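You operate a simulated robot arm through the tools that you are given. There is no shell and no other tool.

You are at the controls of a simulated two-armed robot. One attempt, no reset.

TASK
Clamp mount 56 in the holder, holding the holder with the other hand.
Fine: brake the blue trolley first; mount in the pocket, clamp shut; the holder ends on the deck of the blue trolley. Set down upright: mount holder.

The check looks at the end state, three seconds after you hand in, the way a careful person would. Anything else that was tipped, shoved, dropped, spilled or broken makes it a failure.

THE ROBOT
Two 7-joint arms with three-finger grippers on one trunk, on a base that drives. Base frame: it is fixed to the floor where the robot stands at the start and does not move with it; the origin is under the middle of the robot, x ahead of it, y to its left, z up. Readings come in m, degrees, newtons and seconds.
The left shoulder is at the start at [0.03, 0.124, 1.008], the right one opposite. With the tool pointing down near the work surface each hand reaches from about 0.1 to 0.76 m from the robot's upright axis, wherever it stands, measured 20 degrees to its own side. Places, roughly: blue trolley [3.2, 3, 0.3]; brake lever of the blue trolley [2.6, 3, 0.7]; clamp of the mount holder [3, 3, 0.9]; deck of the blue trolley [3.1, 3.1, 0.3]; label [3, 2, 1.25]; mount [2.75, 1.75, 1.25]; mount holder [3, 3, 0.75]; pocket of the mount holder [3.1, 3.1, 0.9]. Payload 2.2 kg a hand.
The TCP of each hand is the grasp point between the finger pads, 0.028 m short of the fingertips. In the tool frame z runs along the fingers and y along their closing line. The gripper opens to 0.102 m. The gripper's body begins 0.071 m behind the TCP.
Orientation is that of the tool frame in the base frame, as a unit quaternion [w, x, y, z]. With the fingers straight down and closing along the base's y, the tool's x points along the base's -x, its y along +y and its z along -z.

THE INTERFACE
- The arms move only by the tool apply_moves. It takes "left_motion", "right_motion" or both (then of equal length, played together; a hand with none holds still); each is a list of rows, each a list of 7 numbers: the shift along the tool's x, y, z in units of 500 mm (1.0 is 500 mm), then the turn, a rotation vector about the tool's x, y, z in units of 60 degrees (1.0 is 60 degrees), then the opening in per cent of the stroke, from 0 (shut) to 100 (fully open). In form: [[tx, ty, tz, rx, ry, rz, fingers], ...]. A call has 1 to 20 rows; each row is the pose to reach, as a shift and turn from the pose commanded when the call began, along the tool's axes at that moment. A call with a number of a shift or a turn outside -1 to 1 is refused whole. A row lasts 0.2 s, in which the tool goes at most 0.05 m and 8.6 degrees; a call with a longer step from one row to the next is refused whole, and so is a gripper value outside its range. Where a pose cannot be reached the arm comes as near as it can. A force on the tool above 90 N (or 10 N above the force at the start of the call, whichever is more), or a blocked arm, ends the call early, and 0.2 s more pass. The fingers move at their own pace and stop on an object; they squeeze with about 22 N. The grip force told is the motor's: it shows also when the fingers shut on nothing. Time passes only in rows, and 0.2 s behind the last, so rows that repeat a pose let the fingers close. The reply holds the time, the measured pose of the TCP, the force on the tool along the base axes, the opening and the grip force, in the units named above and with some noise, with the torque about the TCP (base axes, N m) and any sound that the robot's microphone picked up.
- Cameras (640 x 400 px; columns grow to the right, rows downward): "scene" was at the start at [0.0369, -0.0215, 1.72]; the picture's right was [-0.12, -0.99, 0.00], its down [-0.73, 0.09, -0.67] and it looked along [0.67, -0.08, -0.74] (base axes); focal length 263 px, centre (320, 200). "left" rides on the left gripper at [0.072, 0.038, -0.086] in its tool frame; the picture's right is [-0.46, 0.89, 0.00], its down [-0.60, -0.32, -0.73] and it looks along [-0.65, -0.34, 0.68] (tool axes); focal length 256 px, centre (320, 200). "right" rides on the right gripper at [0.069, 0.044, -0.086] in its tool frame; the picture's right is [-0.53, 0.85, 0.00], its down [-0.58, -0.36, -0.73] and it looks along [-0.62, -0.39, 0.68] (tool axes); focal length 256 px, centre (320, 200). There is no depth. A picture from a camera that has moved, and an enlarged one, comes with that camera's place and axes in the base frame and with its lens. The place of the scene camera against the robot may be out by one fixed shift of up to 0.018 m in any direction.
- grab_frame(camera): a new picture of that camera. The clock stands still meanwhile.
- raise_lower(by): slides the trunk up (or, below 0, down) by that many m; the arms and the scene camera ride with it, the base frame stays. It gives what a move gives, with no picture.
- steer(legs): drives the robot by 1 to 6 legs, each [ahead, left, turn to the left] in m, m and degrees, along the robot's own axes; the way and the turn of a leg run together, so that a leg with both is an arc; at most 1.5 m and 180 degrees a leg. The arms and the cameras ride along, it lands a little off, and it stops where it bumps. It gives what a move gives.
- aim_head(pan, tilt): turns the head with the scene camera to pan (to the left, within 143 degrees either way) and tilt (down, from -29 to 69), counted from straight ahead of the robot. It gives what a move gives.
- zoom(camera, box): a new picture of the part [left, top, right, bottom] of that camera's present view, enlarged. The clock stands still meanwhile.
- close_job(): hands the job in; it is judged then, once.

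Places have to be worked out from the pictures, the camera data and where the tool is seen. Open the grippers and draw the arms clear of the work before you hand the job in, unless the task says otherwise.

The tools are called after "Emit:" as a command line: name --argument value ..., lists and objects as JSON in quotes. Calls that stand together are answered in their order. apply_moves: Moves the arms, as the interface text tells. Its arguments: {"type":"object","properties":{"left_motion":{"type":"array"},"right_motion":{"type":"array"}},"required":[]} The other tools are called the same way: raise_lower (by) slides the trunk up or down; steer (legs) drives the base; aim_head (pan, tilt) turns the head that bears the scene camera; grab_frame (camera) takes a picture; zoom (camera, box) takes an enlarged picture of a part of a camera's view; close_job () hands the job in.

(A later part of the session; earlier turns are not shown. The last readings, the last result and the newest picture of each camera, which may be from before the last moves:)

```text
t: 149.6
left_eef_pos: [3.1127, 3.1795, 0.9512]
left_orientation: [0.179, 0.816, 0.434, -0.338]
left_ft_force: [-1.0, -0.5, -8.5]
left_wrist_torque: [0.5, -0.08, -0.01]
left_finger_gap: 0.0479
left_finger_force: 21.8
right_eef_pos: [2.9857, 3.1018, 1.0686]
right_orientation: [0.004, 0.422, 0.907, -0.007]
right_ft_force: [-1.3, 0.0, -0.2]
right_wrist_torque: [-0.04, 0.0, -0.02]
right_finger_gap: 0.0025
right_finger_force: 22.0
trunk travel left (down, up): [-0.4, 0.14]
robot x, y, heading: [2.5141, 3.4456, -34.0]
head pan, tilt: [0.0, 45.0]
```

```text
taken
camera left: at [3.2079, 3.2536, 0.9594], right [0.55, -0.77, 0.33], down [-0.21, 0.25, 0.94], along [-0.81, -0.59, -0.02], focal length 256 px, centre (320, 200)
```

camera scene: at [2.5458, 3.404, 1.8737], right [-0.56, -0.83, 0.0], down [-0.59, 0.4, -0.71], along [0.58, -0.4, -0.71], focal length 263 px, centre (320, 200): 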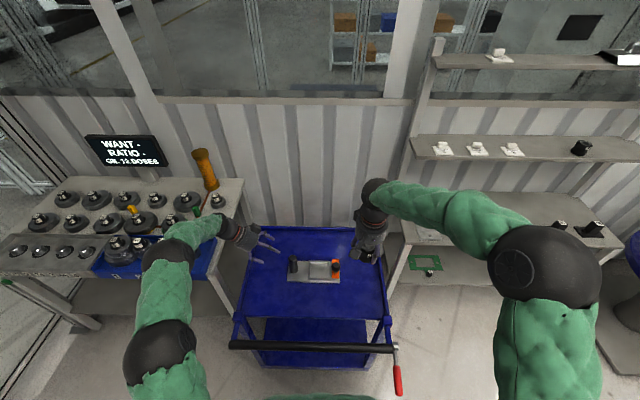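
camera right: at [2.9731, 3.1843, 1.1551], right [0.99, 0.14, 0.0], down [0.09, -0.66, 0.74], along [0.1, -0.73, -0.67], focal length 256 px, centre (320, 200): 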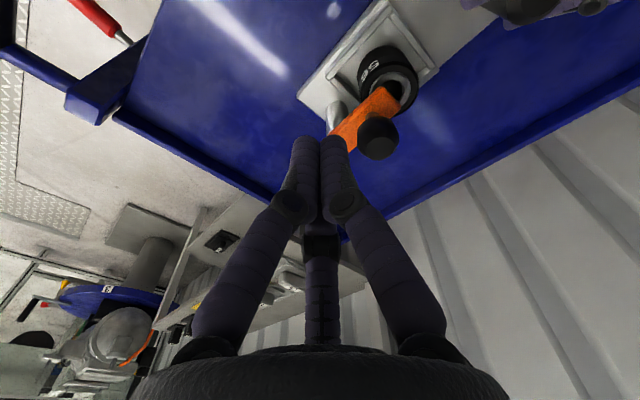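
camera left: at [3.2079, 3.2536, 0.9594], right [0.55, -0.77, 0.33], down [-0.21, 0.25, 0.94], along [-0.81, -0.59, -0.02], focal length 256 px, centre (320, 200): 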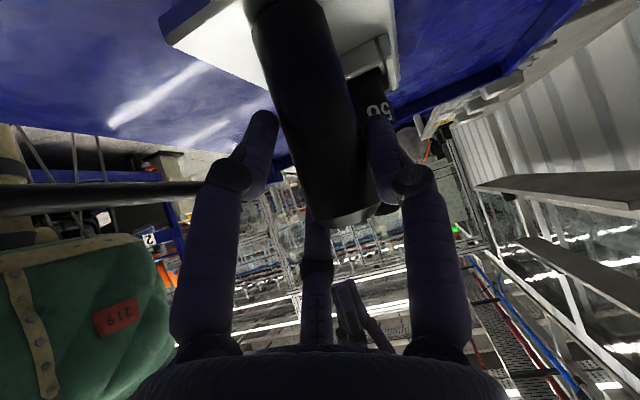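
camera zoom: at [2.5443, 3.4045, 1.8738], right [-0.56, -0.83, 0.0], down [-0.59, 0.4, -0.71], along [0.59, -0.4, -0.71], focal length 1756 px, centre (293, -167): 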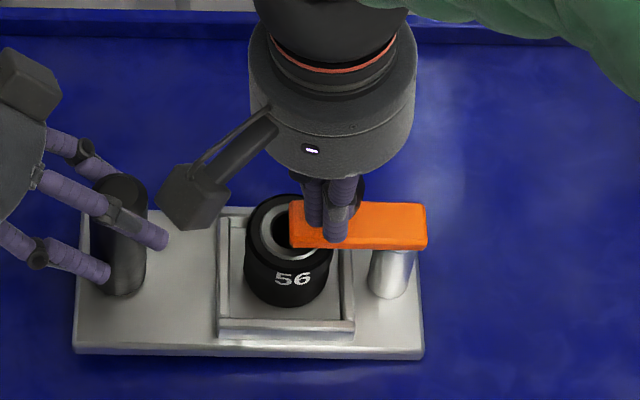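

The left side lifted with about 3° of tilt and 8.5 N load. I lift another 3 cm to see whether it comes free and stays level.

Emit:
apply_moves --left_motion '[[-0.01, 0, -0.01, 0, 0, 0, 0], [-0.02, 0, -0.02, 0, 0, 0, 0], [-0.03, 0, -0.03, 0, 0, 0, 0], [-0.042, 0, -0.042, 0, 0, 0, 0], [-0.042, 0, -0.042, 0, 0, 0, 0]]'

Emit:
zoom --camera "scene" --box '[276, 215, 372, 275]'

Emit:
grab_frame --camera "right"

```text
t: 150.8
left_eef_pos: [3.1149, 3.1813, 0.9805]
left_orientation: [0.179, 0.816, 0.434, -0.339]
left_ft_force: [0.1, 0.1, -6.7]
left_wrist_torque: [0.48, -0.02, 0.03]
left_finger_gap: 0.0448
left_finger_force: 21.9
right_eef_pos: [2.9855, 3.1018, 1.0678]
right_orientation: [0.003, 0.422, 0.907, -0.007]
right_ft_force: [-0.6, -0.6, 0.1]
right_wrist_torque: [-0.02, -0.01, 0.01]
right_finger_gap: 0.0023
right_finger_force: 22.3
trunk travel left (down, up): [-0.4, 0.14]
robot x, y, heading: [2.5123, 3.4507, -34.2]
head pan, tilt: [0.0, 45.0]
```

```text
6.67 times, centred on (324, 245) of scene
camera zoom: at [2.5449, 3.4047, 1.8738], right [-0.56, -0.83, 0.0], down [-0.59, 0.4, -0.71], along [0.59, -0.4, -0.71], focal length 1756 px, centre (293, -100)
```

zoom: 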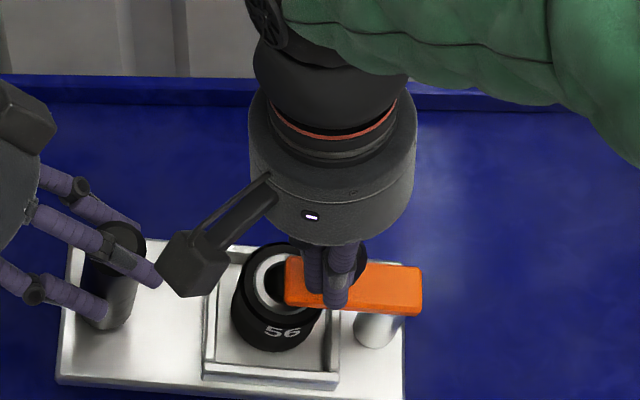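

```text
taken
camera right: at [2.9741, 3.1835, 1.1545], right [0.99, 0.14, 0.0], down [0.09, -0.66, 0.74], along [0.1, -0.73, -0.67], focal length 256 px, centre (320, 200)
```

right: 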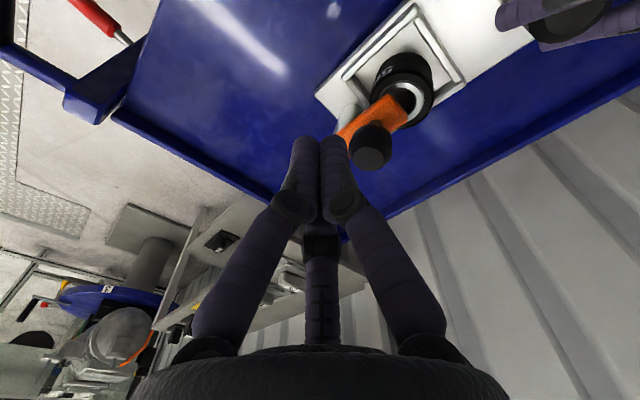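

It tips, its far end staying down, so one hand in this grip won't carry it level. I set it back down, and will regrip the handle from my side and take the knob with the right hand for a two-handed carry.

Emit:
apply_moves --left_motion '[[0.02, 0, 0.02, 0, 0, 0, 0], [0.04, 0, 0.04, 0, 0, 0, 0], [0.055, 0, 0.055, 0, 0, 0, 0], [0.07, 0, 0.07, 0, 0, 0, 0], [0.07, 0, 0.07, 0, 0, 0, 0]]'

Emit:
zoom --camera "scene" --box '[276, 225, 372, 285]'

```text
t: 151.9
left_eef_pos: [3.1154, 3.1817, 0.9323]
left_orientation: [0.181, 0.816, 0.434, -0.337]
left_ft_force: [9.0, -0.3, 22.3]
left_wrist_torque: [0.43, 0.26, 0.1]
left_finger_gap: 0.0492
left_finger_force: 21.6
right_eef_pos: [2.9847, 3.1026, 1.07]
right_orientation: [0.004, 0.421, 0.907, -0.007]
right_ft_force: [0.6, -0.9, 0.1]
right_wrist_torque: [0.03, 0.01, 0.0]
right_finger_gap: 0.0019
right_finger_force: 22.1
trunk travel left (down, up): [-0.4, 0.14]
robot x, y, heading: [2.5142, 3.4483, -34.1]
head pan, tilt: [0.0, 45.0]
```

```text
6.67 times, centred on (324, 255) of scene
camera zoom: at [2.5428, 3.4057, 1.8739], right [-0.56, -0.83, 0.0], down [-0.59, 0.4, -0.71], along [0.59, -0.4, -0.71], focal length 1756 px, centre (293, -167)
```

zoom: 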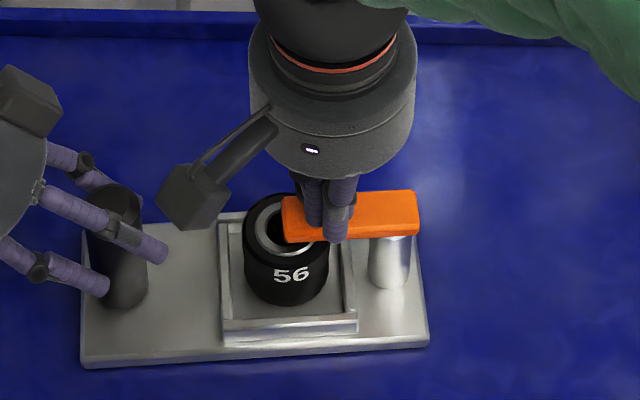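

The holder is flat again. I open the left hand and back it out along its axis.

Emit:
apply_moves --left_motion '[[0, 0, 0, 0, 0, 0, 40], [0, 0, 0, 0, 0, 0, 80], [0, 0, 0, 0, 0, 0, 100], [0, 0, -0.08, 0, 0, 0, 100], [0, 0, -0.16, 0, 0, 0, 100], [0, 0, -0.24, 0, 0, 0, 100]]'

Emit:
zoom --camera "scene" --box '[260, 215, 388, 295]'

```text
t: 153.3
left_eef_pos: [3.1598, 3.2523, 1.0165]
left_orientation: [0.178, 0.816, 0.433, -0.339]
left_ft_force: [0.2, 0.9, -0.1]
left_wrist_torque: [-0.04, 0.03, 0.01]
left_finger_gap: 0.1016
left_finger_force: 0.0
right_eef_pos: [2.9847, 3.1002, 1.0695]
right_orientation: [0.004, 0.422, 0.906, -0.007]
right_ft_force: [-0.2, -0.2, 0.3]
right_wrist_torque: [-0.01, 0.0, -0.03]
right_finger_gap: 0.0024
right_finger_force: 21.8
trunk travel left (down, up): [-0.4, 0.14]
robot x, y, heading: [2.5125, 3.4454, -34.0]
head pan, tilt: [0.0, 45.0]
```

```text
5.00 times, centred on (324, 255) of scene
camera zoom: at [2.5435, 3.4062, 1.8738], right [-0.56, -0.83, 0.0], down [-0.59, 0.4, -0.71], along [0.59, -0.4, -0.71], focal length 1317 px, centre (300, -75)
```

zoom: 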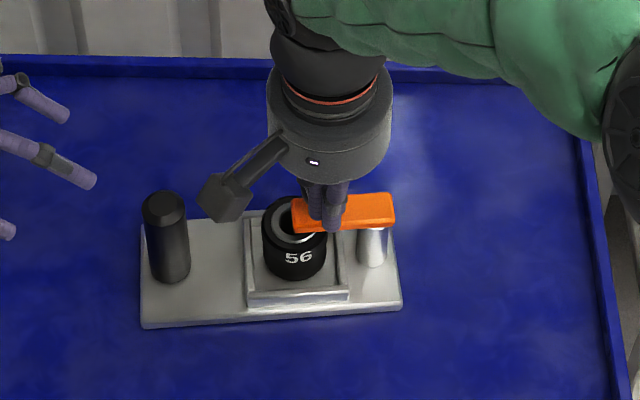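

The mount sits seated with the bar over it. I move the right hand aside and start turning the left hand to point forward-down (closing across the handle from my side).

Emit:
apply_moves --right_motion '[[-0.011, -0.04, -0.01, 0, 0, 0, 0], [-0.022, -0.08, -0.02, 0, 0, 0, 0], [-0.033, -0.12, -0.03, 0, 0, 0, 0], [-0.044, -0.16, -0.04, 0, 0, 0, 0], [-0.054, -0.2, -0.05, 0, 0, 0, 0], [-0.064, -0.232, -0.06, 0, 0, 0, 0]]' --left_motion '[[-0.017, -0.019, -0.02, -0.089, 0, -0.088, 100], [-0.033, -0.038, -0.035, -0.177, 0, -0.177, 100], [-0.05, -0.057, -0.05, -0.266, 0, -0.265, 100], [-0.066, -0.076, -0.06, -0.355, 0, -0.353, 100], [-0.083, -0.095, -0.075, -0.443, 0, -0.442, 100], [-0.099, -0.114, -0.085, -0.532, 0, -0.53, 100]]'

Emit:
grab_frame --camera "scene"

```text
t: 154.8
left_eef_pos: [3.1087, 3.2793, 1.0824]
left_orientation: [0.296, 0.587, 0.714, -0.242]
left_ft_force: [-0.2, -0.3, 0.4]
left_wrist_torque: [0.01, -0.01, 0.05]
left_finger_gap: 0.1019
left_finger_force: 0.0
right_eef_pos: [2.9136, 3.0035, 1.1013]
right_orientation: [0.005, 0.421, 0.907, -0.007]
right_ft_force: [-0.3, 0.1, 0.4]
right_wrist_torque: [0.02, 0.0, -0.02]
right_finger_gap: 0.002
right_finger_force: 21.9
trunk travel left (down, up): [-0.4, 0.14]
robot x, y, heading: [2.5109, 3.4437, -33.7]
head pan, tilt: [0.0, 45.0]
```

```text
taken
camera scene: at [2.5411, 3.405, 1.8739], right [-0.56, -0.83, 0.0], down [-0.58, 0.4, -0.71], along [0.59, -0.4, -0.71], focal length 263 px, centre (320, 200)
```

scene: 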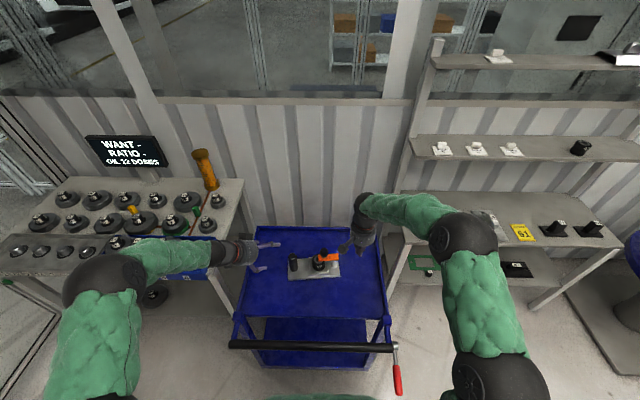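

Halfway. I complete the turn and bring the left hand to a staging point in front of the handle.

Emit:
apply_moves --left_motion '[[0.006, -0.03, 0.016, -0.089, 0, -0.088, 100], [0.012, -0.061, 0.032, -0.177, 0, -0.177, 100], [0.017, -0.092, 0.048, -0.266, 0, -0.265, 100], [0.023, -0.123, 0.063, -0.355, 0, -0.353, 100], [0.029, -0.153, 0.08, -0.443, 0, -0.442, 100], [0.034, -0.184, 0.095, -0.532, 0, -0.53, 100]]'

Emit:
grab_frame --camera "left"

Emit:
zoom --camera "scene" --box '[240, 210, 400, 310]'

```text
t: 156.2
left_eef_pos: [3.0446, 3.2757, 1.0307]
left_orientation: [0.267, 0.36, 0.884, -0.134]
left_ft_force: [0.4, 0.2, 0.5]
left_wrist_torque: [0.03, 0.05, 0.02]
left_finger_gap: 0.1021
left_finger_force: 0.1
left hand out of reach, approached as far as the arm can: row 4, 5, 6
right_eef_pos: [2.9158, 3.0032, 1.101]
right_orientation: [0.004, 0.422, 0.907, -0.007]
right_ft_force: [0.6, -0.7, 0.0]
right_wrist_torque: [-0.03, -0.01, -0.02]
right_finger_gap: 0.0023
right_finger_force: 22.1
trunk travel left (down, up): [-0.4, 0.14]
robot x, y, heading: [2.5144, 3.4475, -33.8]
head pan, tilt: [0.0, 45.0]
```

```text
taken
camera left: at [2.9976, 3.3812, 1.0581], right [0.91, 0.36, 0.22], down [-0.14, -0.25, 0.96], along [0.4, -0.9, -0.18], focal length 256 px, centre (320, 200)
```

left: 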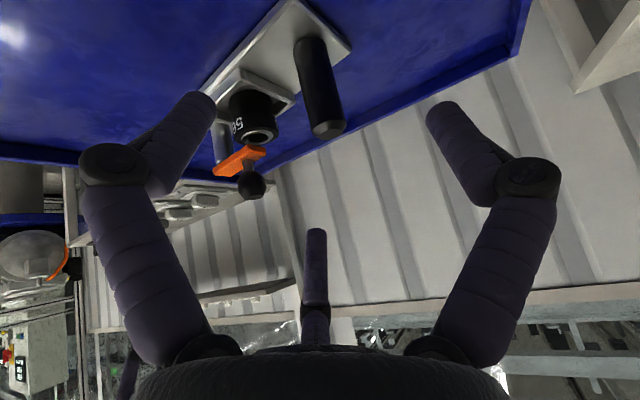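

```text
4.00 times, centred on (320, 260) of scene
camera zoom: at [2.5434, 3.4044, 1.8738], right [-0.56, -0.83, 0.0], down [-0.59, 0.4, -0.71], along [0.59, -0.4, -0.71], focal length 1053 px, centre (320, -40)
```

zoom: 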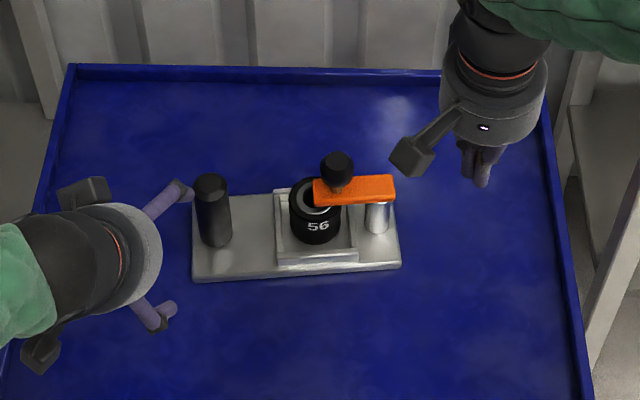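

The left arm is too folded for that pitch here. I back the base 0.07 m and shift it 0.12 m left, which also suits the later placement.

Emit:
steer --legs '[[-0.07, 0.12, 0]]'

Emit:
grab_frame --camera "left"

Emit:
grab_frame --camera "right"

```text
t: 157.5
left_eef_pos: [3.0563, 3.4156, 1.0311]
left_orientation: [0.267, 0.36, 0.884, -0.135]
left_ft_force: [0.6, -0.1, -0.3]
left_wrist_torque: [-0.02, 0.02, -0.01]
left_finger_gap: 0.1019
left_finger_force: 0.0
right_eef_pos: [2.9252, 3.1418, 1.1014]
right_orientation: [0.005, 0.421, 0.907, -0.007]
right_ft_force: [-0.8, 0.4, -0.5]
right_wrist_torque: [-0.01, -0.03, -0.01]
right_finger_gap: 0.0023
right_finger_force: 21.6
trunk travel left (down, up): [-0.4, 0.14]
robot x, y, heading: [2.5207, 3.5823, -34.0]
head pan, tilt: [0.0, 45.0]
```

```text
taken
camera left: at [3.0068, 3.5211, 1.0579], right [0.91, 0.36, 0.22], down [-0.14, -0.25, 0.96], along [0.4, -0.9, -0.18], focal length 256 px, centre (320, 200)
```

left: 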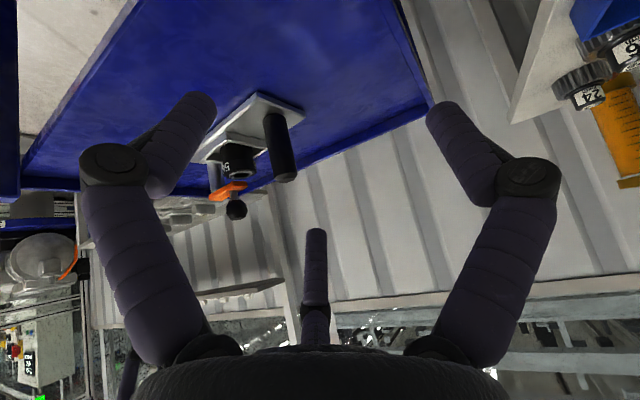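

```text
taken
camera right: at [2.9148, 3.2249, 1.187], right [0.99, 0.14, 0.0], down [0.09, -0.66, 0.74], along [0.1, -0.74, -0.67], focal length 256 px, centre (320, 200)
```

right: 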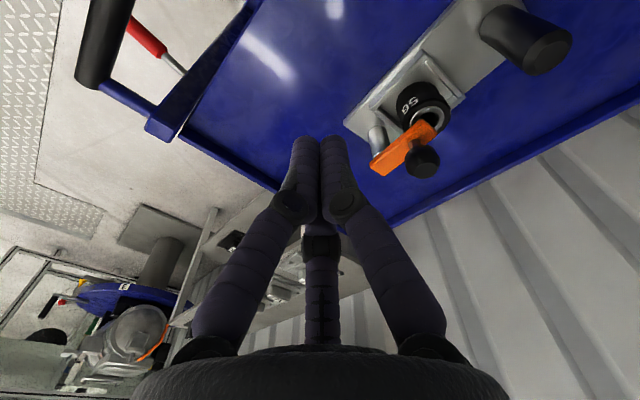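

Fresh cross-sights: handle top (3.115, 3.178, 0.949), knob (3.052, 3.062, 0.966). I bring the left hand to its staging point in front of the handle, pitched 45°.

Emit:
apply_moves --left_motion '[[-0.037, -0.057, 0.03, -0.03, -0.035, -0.022, 100], [-0.074, -0.114, 0.06, -0.06, -0.07, -0.045, 100], [-0.111, -0.172, 0.089, -0.09, -0.104, -0.067, 100], [-0.148, -0.229, 0.118, -0.12, -0.139, -0.09, 100], [-0.185, -0.286, 0.148, -0.151, -0.174, -0.112, 100]]'

Emit:
grab_frame --camera "left"

```text
t: 158.7
left_eef_pos: [3.0367, 3.2286, 1.029]
left_orientation: [0.367, 0.271, 0.883, -0.112]
left_ft_force: [1.1, 0.5, -0.2]
left_wrist_torque: [0.02, -0.03, -0.01]
left_finger_gap: 0.1021
left_finger_force: 0.0
right_eef_pos: [2.927, 3.141, 1.1013]
right_orientation: [0.005, 0.421, 0.907, -0.006]
right_ft_force: [0.1, 0.4, 0.0]
right_wrist_torque: [0.05, 0.02, 0.0]
right_finger_gap: 0.0019
right_finger_force: 22.2
trunk travel left (down, up): [-0.4, 0.14]
robot x, y, heading: [2.5217, 3.5836, -34.0]
head pan, tilt: [0.0, 45.0]
```

```text
taken
camera left: at [2.9654, 3.3247, 1.0386], right [0.77, 0.55, 0.33], down [-0.25, -0.21, 0.94], along [0.59, -0.81, -0.03], focal length 256 px, centre (320, 200)
```

left: 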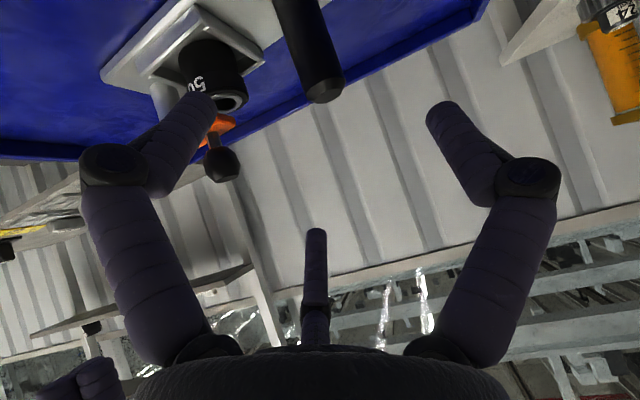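

Aligned as predicted. I advance 0.13 m onto the handle.

Emit:
apply_moves --left_motion '[[0, 0, 0.07, 0, 0, 0, 100], [0, 0, 0.14, 0, 0, 0, 100], [0, 0, 0.2, 0, 0, 0, 100], [0, 0, 0.26, 0, 0, 0, 100]]'

Emit:
grab_frame --camera "left"

Emit:
zoom --camera "scene" --box '[300, 240, 460, 340]'

```text
t: 159.7
left_eef_pos: [3.1127, 3.1785, 0.936]
left_orientation: [0.365, 0.271, 0.883, -0.112]
left_ft_force: [0.5, -0.7, 0.9]
left_wrist_torque: [0.04, 0.0, -0.01]
left_finger_gap: 0.1021
left_finger_force: 0.1
right_eef_pos: [2.9266, 3.1411, 1.1007]
right_orientation: [0.005, 0.421, 0.907, -0.007]
right_ft_force: [0.1, -0.4, 0.4]
right_wrist_torque: [0.04, -0.01, 0.02]
right_finger_gap: 0.0023
right_finger_force: 22.1
trunk travel left (down, up): [-0.4, 0.14]
robot x, y, heading: [2.5203, 3.5827, -34.0]
head pan, tilt: [0.0, 45.0]
```

```text
taken
camera left: at [3.0429, 3.2738, 0.9452], right [0.77, 0.55, 0.33], down [-0.25, -0.21, 0.94], along [0.59, -0.81, -0.03], focal length 256 px, centre (320, 200)
```

left: 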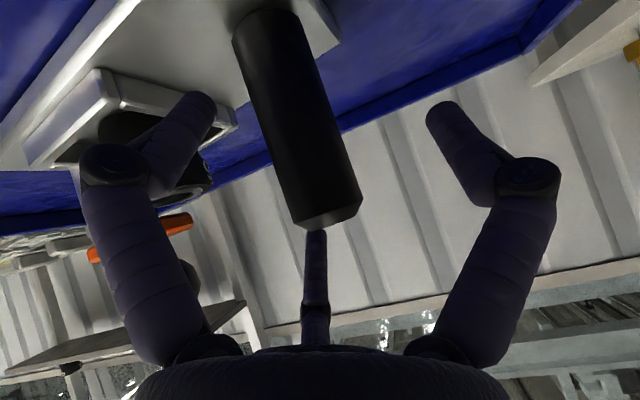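

```text
4.00 times, centred on (380, 290) of scene
camera zoom: at [2.5541, 3.5424, 1.8737], right [-0.56, -0.83, 0.0], down [-0.59, 0.4, -0.71], along [0.59, -0.4, -0.71], focal length 1053 px, centre (80, -160)
```

zoom: 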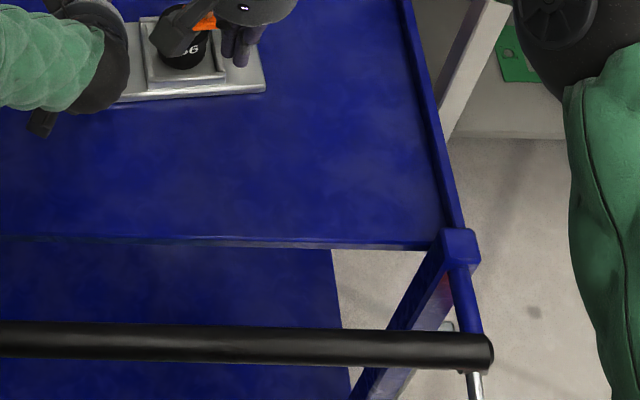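

The handle is centred at TCP depth. I close the left gripper.

Emit:
apply_moves --left_motion '[[0, 0, 0, 0, 0, 0, 70], [0, 0, 0, 0, 0, 0, 45], [0, 0, 0, 0, 0, 0, 20], [0, 0, 0, 0, 0, 0, 0], [0, 0, 0, 0, 0, 0, 0]]'

Emit:
grab_frame --camera "left"

Emit:
grab_frame --camera "right"

Emit:
grab_frame --camera "scene"

```text
t: 160.9
left_eef_pos: [3.1118, 3.177, 0.9375]
left_orientation: [0.365, 0.273, 0.883, -0.113]
left_ft_force: [-3.4, -4.7, 2.9]
left_wrist_torque: [0.18, 0.21, -0.11]
left_finger_gap: 0.0464
left_finger_force: 21.7
right_eef_pos: [2.927, 3.1418, 1.1003]
right_orientation: [0.003, 0.421, 0.907, -0.006]
right_ft_force: [0.8, -0.4, 0.2]
right_wrist_torque: [-0.02, -0.03, 0.0]
right_finger_gap: 0.0024
right_finger_force: 22.2
trunk travel left (down, up): [-0.4, 0.14]
robot x, y, heading: [2.5222, 3.5831, -34.1]
head pan, tilt: [0.0, 45.0]
```

```text
taken
camera left: at [3.0416, 3.2739, 0.9465], right [0.77, 0.55, 0.33], down [-0.25, -0.21, 0.94], along [0.59, -0.81, -0.02], focal length 256 px, centre (320, 200)
```

left: 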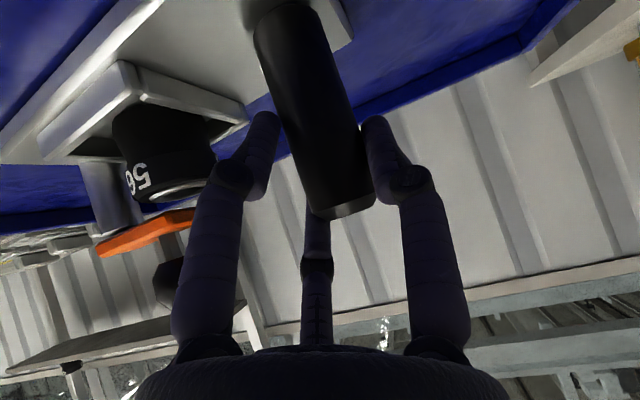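

```text
taken
camera right: at [2.9143, 3.2238, 1.1869], right [0.99, 0.14, 0.0], down [0.09, -0.66, 0.74], along [0.1, -0.73, -0.67], focal length 256 px, centre (320, 200)
```

right: 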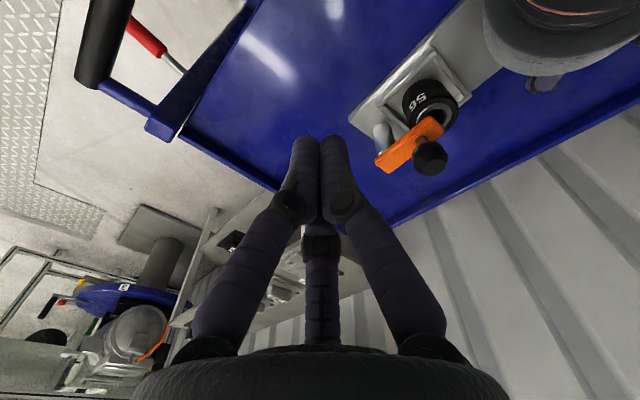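

```text
taken
camera scene: at [2.5521, 3.543, 1.8739], right [-0.56, -0.83, 0.0], down [-0.59, 0.4, -0.71], along [0.59, -0.4, -0.71], focal length 263 px, centre (320, 200)
```

scene: 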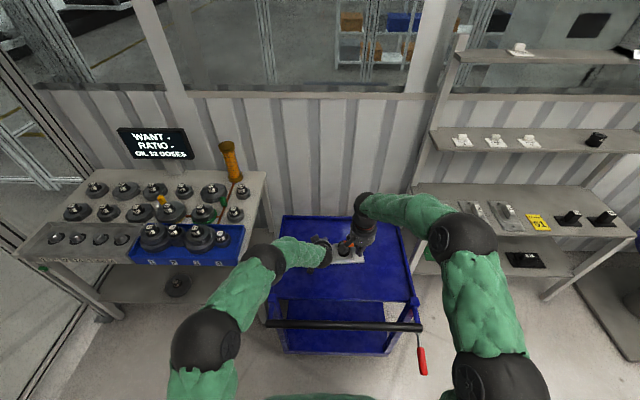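

Now held from my side with the pads across the long axis. I test-lift 2.5 cm to see whether this grip keeps it level.

Emit:
apply_moves --left_motion '[[-0.009, 0, -0.009, 0, 0, 0, 0], [-0.018, 0, -0.018, 0, 0, 0, 0], [-0.027, 0, -0.027, 0, 0, 0, 0], [-0.035, 0, -0.035, 0, 0, 0, 0], [-0.035, 0, -0.035, 0, 0, 0, 0]]'

Emit:
zoom --camera "scene" --box '[290, 210, 418, 290]'

Emit:
grab_frame --camera "left"

Emit:
grab_frame --camera "right"

```text
t: 162.1
left_eef_pos: [3.1126, 3.1779, 0.9625]
left_orientation: [0.366, 0.27, 0.883, -0.112]
left_ft_force: [-0.4, -0.5, -4.3]
left_wrist_torque: [-0.03, 0.59, -0.1]
left_finger_gap: 0.045
left_finger_force: 22.1
right_eef_pos: [2.9271, 3.1413, 1.1007]
right_orientation: [0.004, 0.421, 0.907, -0.006]
right_ft_force: [0.2, -0.3, 0.2]
right_wrist_torque: [0.01, -0.01, 0.0]
right_finger_gap: 0.002
right_finger_force: 22.6
trunk travel left (down, up): [-0.4, 0.14]
robot x, y, heading: [2.5211, 3.588, -34.2]
head pan, tilt: [0.0, 45.0]
```

```text
5.00 times, centred on (354, 250) of scene
camera zoom: at [2.5536, 3.5432, 1.8738], right [-0.56, -0.83, 0.0], down [-0.59, 0.4, -0.71], along [0.59, -0.4, -0.71], focal length 1317 px, centre (150, -50)
```

zoom: 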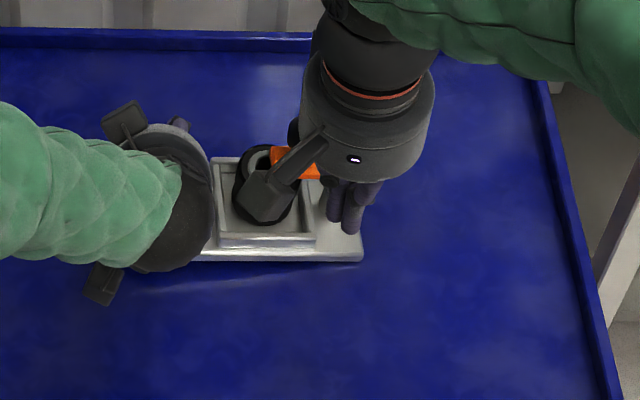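

```text
taken
camera left: at [3.0424, 3.2734, 0.9709], right [0.77, 0.55, 0.33], down [-0.25, -0.21, 0.94], along [0.59, -0.81, -0.03], focal length 256 px, centre (320, 200)
```

left: 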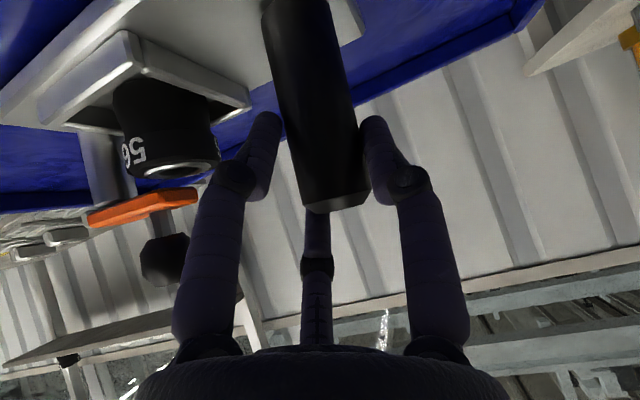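

```text
taken
camera right: at [2.9152, 3.224, 1.1865], right [0.99, 0.14, 0.0], down [0.09, -0.66, 0.74], along [0.1, -0.73, -0.67], focal length 256 px, centre (320, 200)
```

right: 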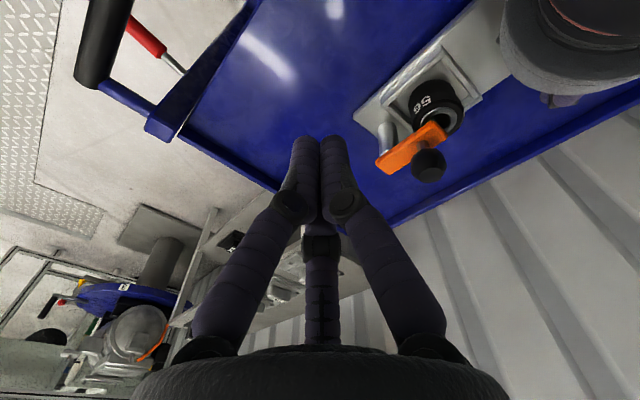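

It still tips, so I set it down again and go for the two-handed carry: lower the left, and move the right hand above the knob, turned so its camera stays away from the left hand.

Emit:
apply_moves --left_motion '[[0.009, 0, 0.009, 0, 0, 0, 0], [0.018, 0, 0.018, 0, 0, 0, 0], [0.027, 0, 0.027, 0, 0, 0, 0], [0.034, 0, 0.034, 0, 0, 0, 0], [0.034, 0, 0.034, 0, 0, 0, 0], [0.034, 0, 0.034, 0, 0, 0, 0]]' --right_motion '[[-0.04, 0.01, 0, 0, 0, -0.125, 30], [-0.08, 0.02, 0, 0, 0, -0.25, 60], [-0.13, 0.04, 0, 0, 0, -0.375, 60], [-0.18, 0.06, 0, 0, 0, -0.5, 60], [-0.23, 0.08, 0, 0, 0, -0.625, 60], [-0.285, 0.102, 0, 0, 0, -0.75, 60]]'

Emit:
grab_frame --camera "right"

Emit:
grab_frame --camera "left"

Emit:
zoom --camera "scene" --box '[290, 210, 418, 290]'

```text
t: 163.5
left_eef_pos: [3.1142, 3.1794, 0.9409]
left_orientation: [0.367, 0.271, 0.883, -0.113]
left_ft_force: [4.2, 3.3, 9.1]
left_wrist_torque: [-0.14, 0.24, -0.17]
left_finger_gap: 0.0458
left_finger_force: 21.8
right_eef_pos: [3.0584, 3.0685, 1.1034]
right_orientation: [0.002, 0.041, 0.999, -0.008]
right_ft_force: [-0.5, 0.2, 0.2]
right_wrist_torque: [0.01, 0.03, 0.0]
right_finger_gap: 0.061
right_finger_force: 0.1
trunk travel left (down, up): [-0.4, 0.14]
robot x, y, heading: [2.5183, 3.5816, -34.0]
head pan, tilt: [0.0, 45.0]
```

```text
taken
camera right: at [2.992, 3.1178, 1.1892], right [0.6, 0.8, -0.01], down [0.54, -0.4, 0.74], along [0.58, -0.45, -0.67], focal length 256 px, centre (320, 200)
```

right: 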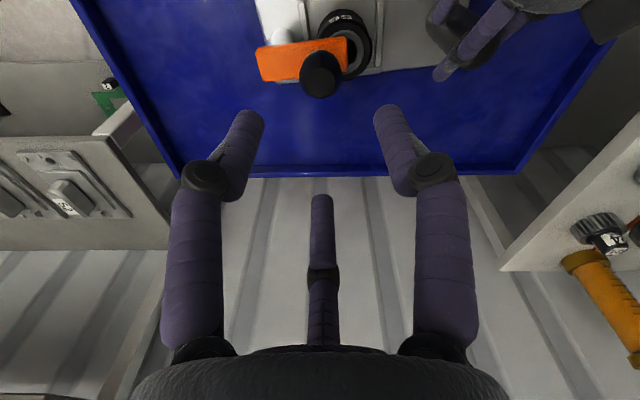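

```text
taken
camera left: at [3.0433, 3.274, 0.9487], right [0.77, 0.55, 0.33], down [-0.26, -0.21, 0.94], along [0.59, -0.81, -0.02], focal length 256 px, centre (320, 200)
```

left: 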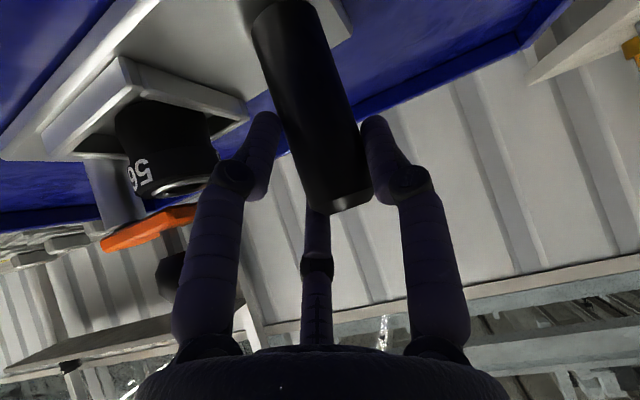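

```text
5.00 times, centred on (354, 250) of scene
camera zoom: at [2.5529, 3.5451, 1.8739], right [-0.56, -0.83, 0.0], down [-0.59, 0.4, -0.71], along [0.59, -0.4, -0.71], focal length 1317 px, centre (150, -50)
```

zoom: 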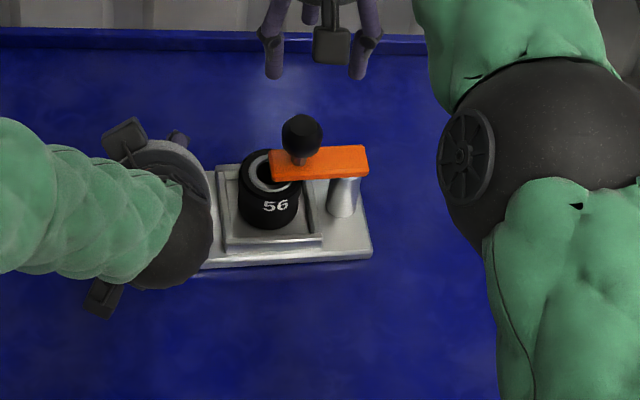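

The knob sights at (3.0615, 3.062). I descend with the right hand around it.

Emit:
apply_moves --right_motion '[[-0.003, -0.004, 0.07, 0, 0, 0, 70], [-0.006, -0.008, 0.14, 0, 0, 0, 70], [-0.006, -0.008, 0.21, 0, 0, 0, 70], [-0.006, -0.008, 0.272, 0, 0, 0, 70]]'

Emit:
grab_frame --camera "right"

```text
t: 164.5
left_eef_pos: [3.1146, 3.1792, 0.9399]
left_orientation: [0.367, 0.271, 0.882, -0.113]
left_ft_force: [5.2, 3.5, 15.3]
left_wrist_torque: [-0.26, -0.06, -0.07]
left_finger_gap: 0.0458
left_finger_force: 21.8
right_eef_pos: [3.0605, 3.0601, 0.9678]
right_orientation: [0.001, 0.042, 0.999, -0.009]
right_ft_force: [0.3, -0.4, 0.6]
right_wrist_torque: [0.02, 0.01, -0.02]
right_finger_gap: 0.0714
right_finger_force: 0.0
trunk travel left (down, up): [-0.4, 0.14]
robot x, y, heading: [2.5217, 3.5841, -34.3]
head pan, tilt: [0.0, 45.0]
```

```text
taken
camera right: at [2.9945, 3.1108, 1.0537], right [0.6, 0.8, -0.01], down [0.54, -0.4, 0.74], along [0.59, -0.45, -0.67], focal length 256 px, centre (320, 200)
```

right: 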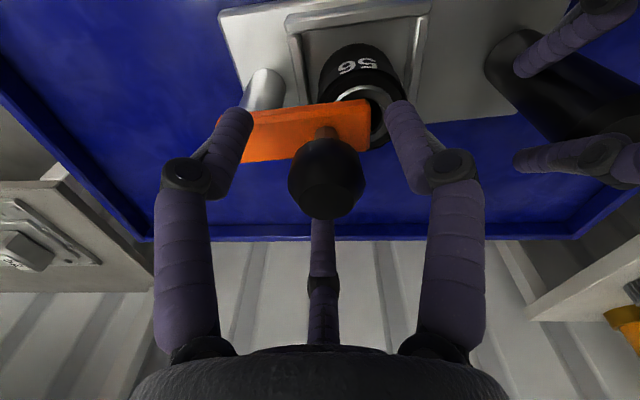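

The knob is centred to within 4 mm; small correction and close.

Emit:
apply_moves --right_motion '[[-0.004, 0.006, 0, 0, 0, 0, 50], [-0.004, 0.006, 0, 0, 0, 0, 30], [-0.004, 0.006, 0, 0, 0, 0, 10], [-0.004, 0.006, 0, 0, 0, 0, 0], [-0.004, 0.006, 0, 0, 0, 0, 0]]'

Emit:
grab_frame --camera "right"

```text
t: 165.7
left_eef_pos: [3.1136, 3.1783, 0.9395]
left_orientation: [0.368, 0.272, 0.882, -0.113]
left_ft_force: [10.9, 4.0, 19.2]
left_wrist_torque: [-0.02, -0.15, -0.04]
left_finger_gap: 0.0458
left_finger_force: 22.0
right_eef_pos: [3.0605, 3.0628, 0.9676]
right_orientation: [0.001, 0.042, 0.999, -0.008]
right_ft_force: [-4.5, -3.5, -0.6]
right_wrist_torque: [-0.02, -0.01, -0.06]
right_finger_gap: 0.0336
right_finger_force: 22.1
trunk travel left (down, up): [-0.4, 0.14]
robot x, y, heading: [2.5209, 3.5845, -34.0]
head pan, tilt: [0.0, 45.0]
```

```text
taken
camera right: at [2.9962, 3.1134, 1.0533], right [0.6, 0.8, -0.01], down [0.54, -0.4, 0.74], along [0.58, -0.45, -0.67], focal length 256 px, centre (320, 200)
```

right: 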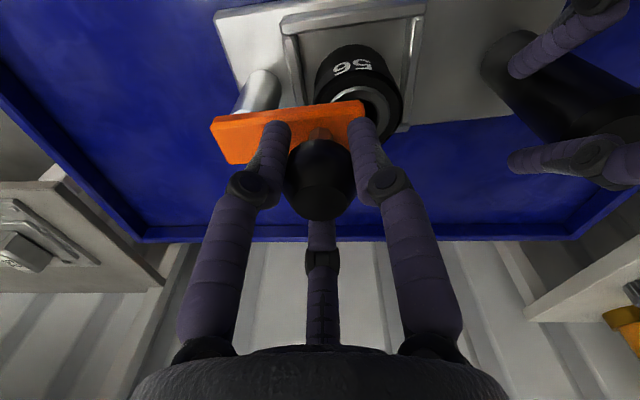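

Both hands hold. I lift with the trunk, 8 cm, and check that it stays level.

Emit:
raise_lower --by 0.08

Emit:
grab_frame --camera "left"

Emit:
zoom --camera "scene" --box '[280, 200, 440, 300]'

Emit:
grab_frame --camera "right"

```text
t: 166.8
left_eef_pos: [3.1122, 3.1793, 1.0132]
left_orientation: [0.363, 0.273, 0.884, -0.112]
left_ft_force: [0.8, 6.3, -9.4]
left_wrist_torque: [0.19, 0.13, -0.18]
left_finger_gap: 0.0459
left_finger_force: 22.2
right_eef_pos: [3.0628, 3.0611, 1.0464]
right_orientation: [0.002, 0.042, 0.999, -0.008]
right_ft_force: [-1.1, -6.3, -2.1]
right_wrist_torque: [0.36, -0.36, -0.05]
right_finger_gap: 0.0335
right_finger_force: 22.5
trunk travel left (down, up): [-0.48, 0.06]
robot x, y, heading: [2.5218, 3.5849, -34.0]
head pan, tilt: [0.0, 45.0]
```

```text
taken
camera left: at [3.0409, 3.2743, 1.0243], right [0.77, 0.54, 0.33], down [-0.25, -0.22, 0.94], along [0.58, -0.81, -0.03], focal length 256 px, centre (320, 200)
```

left: 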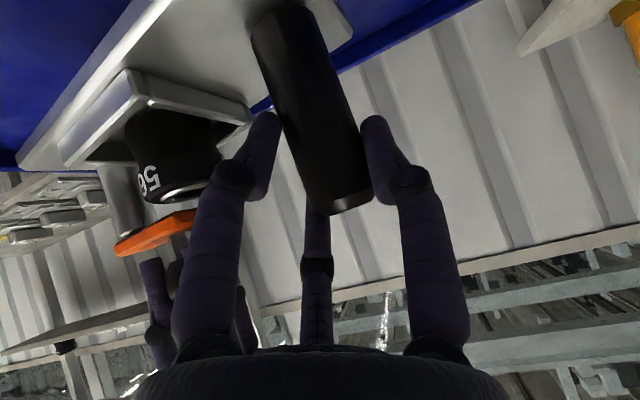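

```text
4.00 times, centred on (360, 250) of scene
camera zoom: at [2.5544, 3.5423, 1.9536], right [-0.56, -0.83, 0.0], down [-0.59, 0.4, -0.71], along [0.59, -0.4, -0.71], focal length 1053 px, centre (160, 0)
```

zoom: 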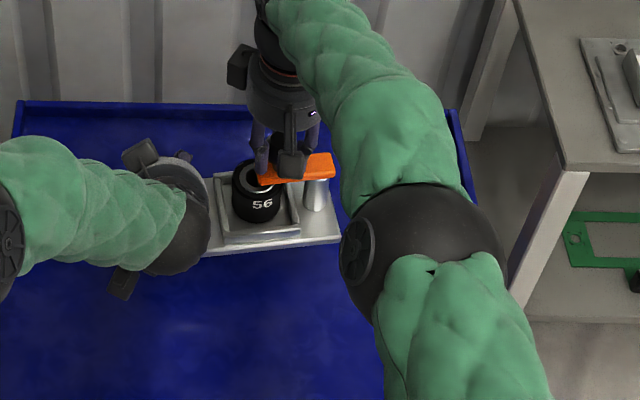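

```text
taken
camera right: at [2.9983, 3.1122, 1.1325], right [0.6, 0.8, -0.01], down [0.54, -0.4, 0.74], along [0.58, -0.45, -0.67], focal length 256 px, centre (320, 200)
```

right: 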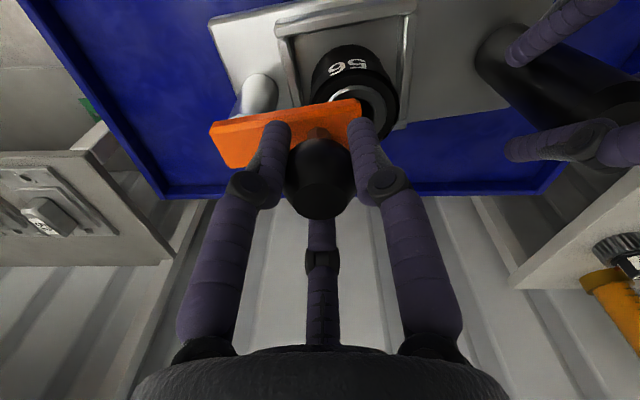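

It lifts level with both hands (about 1.2 kg in all). Before backing away I check behind the robot.

Emit:
aim_head --pan 143 --tilt 40

Emit:
grab_frame --camera "scene"

Emit:
aim_head --pan -143 --tilt 40

Emit:
grab_frame --camera "scene"

```text
t: 169.1
left_eef_pos: [3.1137, 3.1783, 1.0164]
left_orientation: [0.366, 0.272, 0.883, -0.112]
left_ft_force: [3.3, 11.4, -10.3]
left_wrist_torque: [0.36, 0.0, 0.03]
left_finger_gap: 0.0455
left_finger_force: 21.6
right_eef_pos: [3.0623, 3.0621, 1.0457]
right_orientation: [0.001, 0.042, 0.999, -0.008]
right_ft_force: [-4.0, -11.2, -1.5]
right_wrist_torque: [0.06, -0.18, -0.11]
right_finger_gap: 0.0335
right_finger_force: 21.5
trunk travel left (down, up): [-0.48, 0.06]
robot x, y, heading: [2.5217, 3.5842, -33.9]
head pan, tilt: [143.0, 40.0]
```

```text
taken
camera scene: at [2.4592, 3.6683, 1.9612], right [0.95, 0.32, 0.0], down [0.21, -0.61, -0.77], along [-0.25, 0.72, -0.64], focal length 263 px, centre (320, 200)
```

scene: 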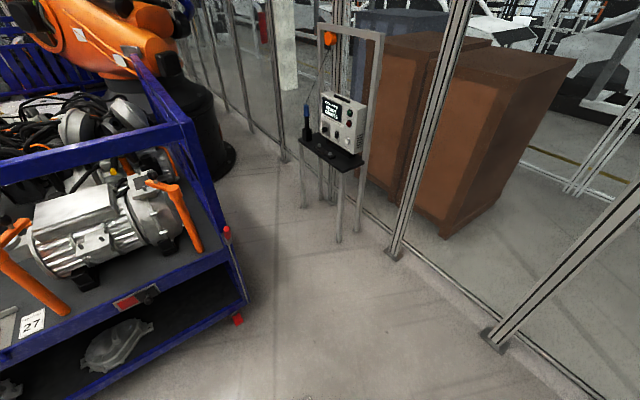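

```text
t: 173.0
left_eef_pos: [3.1134, 3.1783, 1.0171]
left_orientation: [0.365, 0.272, 0.883, -0.112]
left_ft_force: [6.3, 14.8, -6.7]
left_wrist_torque: [0.04, 0.09, 0.21]
left_finger_gap: 0.0454
left_finger_force: 22.0
right_eef_pos: [3.0627, 3.062, 1.0448]
right_orientation: [0.0, 0.042, 0.999, -0.008]
right_ft_force: [-7.5, -15.3, -4.4]
right_wrist_torque: [-0.09, 0.07, -0.11]
right_finger_gap: 0.0335
right_finger_force: 22.1
trunk travel left (down, up): [-0.48, 0.06]
robot x, y, heading: [2.5202, 3.5869, -33.9]
head pan, tilt: [-143.0, 40.0]
```

```text
taken
camera scene: at [2.4019, 3.5834, 1.9612], right [-0.05, 1.0, 0.0], down [0.64, 0.03, -0.77], along [-0.77, -0.04, -0.64], focal length 263 px, centre (320, 200)
```

scene: 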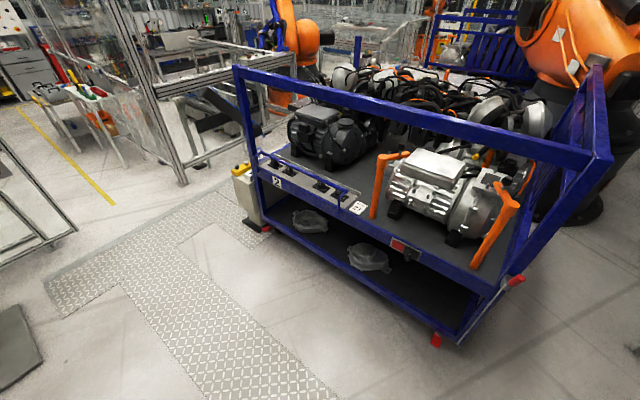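

Behind is clear (rack about 0.7 m from where I'd stop). The hands are squeezing the holder lengthwise a bit (~15 N), so I relax that by a millimetre each, then look ahead again.

Emit:
apply_moves --left_motion '[[0, 0.002, 0, 0, 0, 0, 0], [0, 0.003, 0, 0, 0, 0, 0]]' --right_motion '[[0.001, -0.0017, 0, 0, 0, 0, 0], [0.0015, -0.0026, 0, 0, 0, 0, 0]]'

Emit:
aim_head --pan 0 --tilt 50

Emit:
grab_frame --camera "left"

```text
t: 173.6
left_eef_pos: [3.113, 3.1785, 1.0164]
left_orientation: [0.363, 0.274, 0.884, -0.112]
left_ft_force: [1.9, 5.8, -7.3]
left_wrist_torque: [0.18, -0.03, 0.09]
left_finger_gap: 0.0452
left_finger_force: 21.9
right_eef_pos: [3.0627, 3.0624, 1.0463]
right_orientation: [0.001, 0.042, 0.999, -0.006]
right_ft_force: [-1.0, -5.8, -4.0]
right_wrist_torque: [0.14, -0.03, -0.17]
right_finger_gap: 0.0334
right_finger_force: 22.0
trunk travel left (down, up): [-0.48, 0.06]
robot x, y, heading: [2.5245, 3.5858, -34.2]
head pan, tilt: [-143.0, 40.0]
```

```text
t: 175.9
left_eef_pos: [3.1139, 3.1795, 1.0172]
left_orientation: [0.365, 0.272, 0.883, -0.112]
left_ft_force: [-10.3, -13.2, -3.9]
left_wrist_torque: [0.33, 0.1, -0.51]
left_finger_gap: 0.0455
left_finger_force: 21.6
right_eef_pos: [3.062, 3.0607, 1.0453]
right_orientation: [0.001, 0.042, 0.999, -0.007]
right_ft_force: [10.1, 12.3, -7.2]
right_wrist_torque: [0.09, -0.4, -0.06]
right_finger_gap: 0.0331
right_finger_force: 22.2
trunk travel left (down, up): [-0.48, 0.06]
robot x, y, heading: [2.5241, 3.5848, -33.9]
head pan, tilt: [0.0, 50.0]
```

```text
taken
camera left: at [3.0431, 3.2743, 1.0267], right [0.77, 0.55, 0.33], down [-0.25, -0.21, 0.94], along [0.58, -0.81, -0.03], focal length 256 px, centre (320, 200)
```

left: 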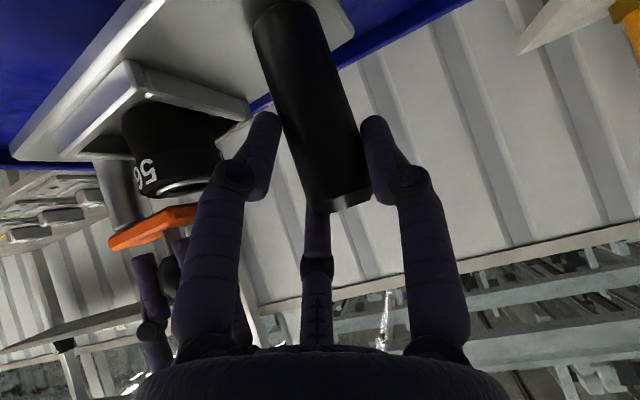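

Fine — the internal force just fluctuates around zero. I drive straight back 0.5 m so the holder clears the tray and the push-handle.

Emit:
steer --legs '[[-0.5, 0, 0]]'

Emit:
grab_frame --camera "scene"

Emit:
grab_frame --camera "left"

```text
t: 178.8
left_eef_pos: [2.7024, 3.4567, 1.0174]
left_orientation: [0.366, 0.272, 0.883, -0.112]
left_ft_force: [-12.8, -19.7, 3.9]
left_wrist_torque: [-0.09, 0.1, -0.36]
left_finger_gap: 0.0454
left_finger_force: 21.4
right_eef_pos: [2.652, 3.3392, 1.0452]
right_orientation: [0.001, 0.041, 0.999, -0.006]
right_ft_force: [12.6, 18.7, -14.5]
right_wrist_torque: [-0.15, 0.0, -0.15]
right_finger_gap: 0.0333
right_finger_force: 21.7
trunk travel left (down, up): [-0.48, 0.06]
robot x, y, heading: [2.1114, 3.8659, -34.1]
head pan, tilt: [0.0, 50.0]
```

```text
taken
camera scene: at [2.1385, 3.8227, 1.9468], right [-0.56, -0.83, 0.0], down [-0.64, 0.43, -0.64], along [0.53, -0.36, -0.77], focal length 263 px, centre (320, 200)
```

scene: 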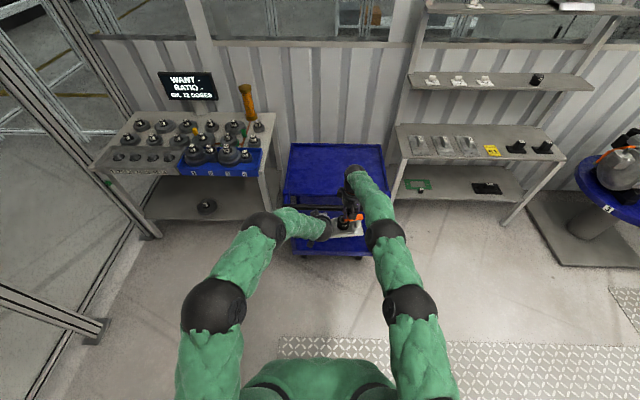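

```text
taken
camera left: at [2.6318, 3.5525, 1.0271], right [0.77, 0.55, 0.33], down [-0.25, -0.21, 0.94], along [0.59, -0.81, -0.03], focal length 256 px, centre (320, 200)
```

left: 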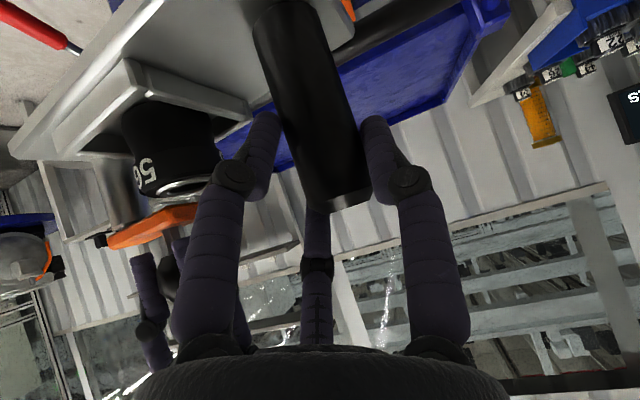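

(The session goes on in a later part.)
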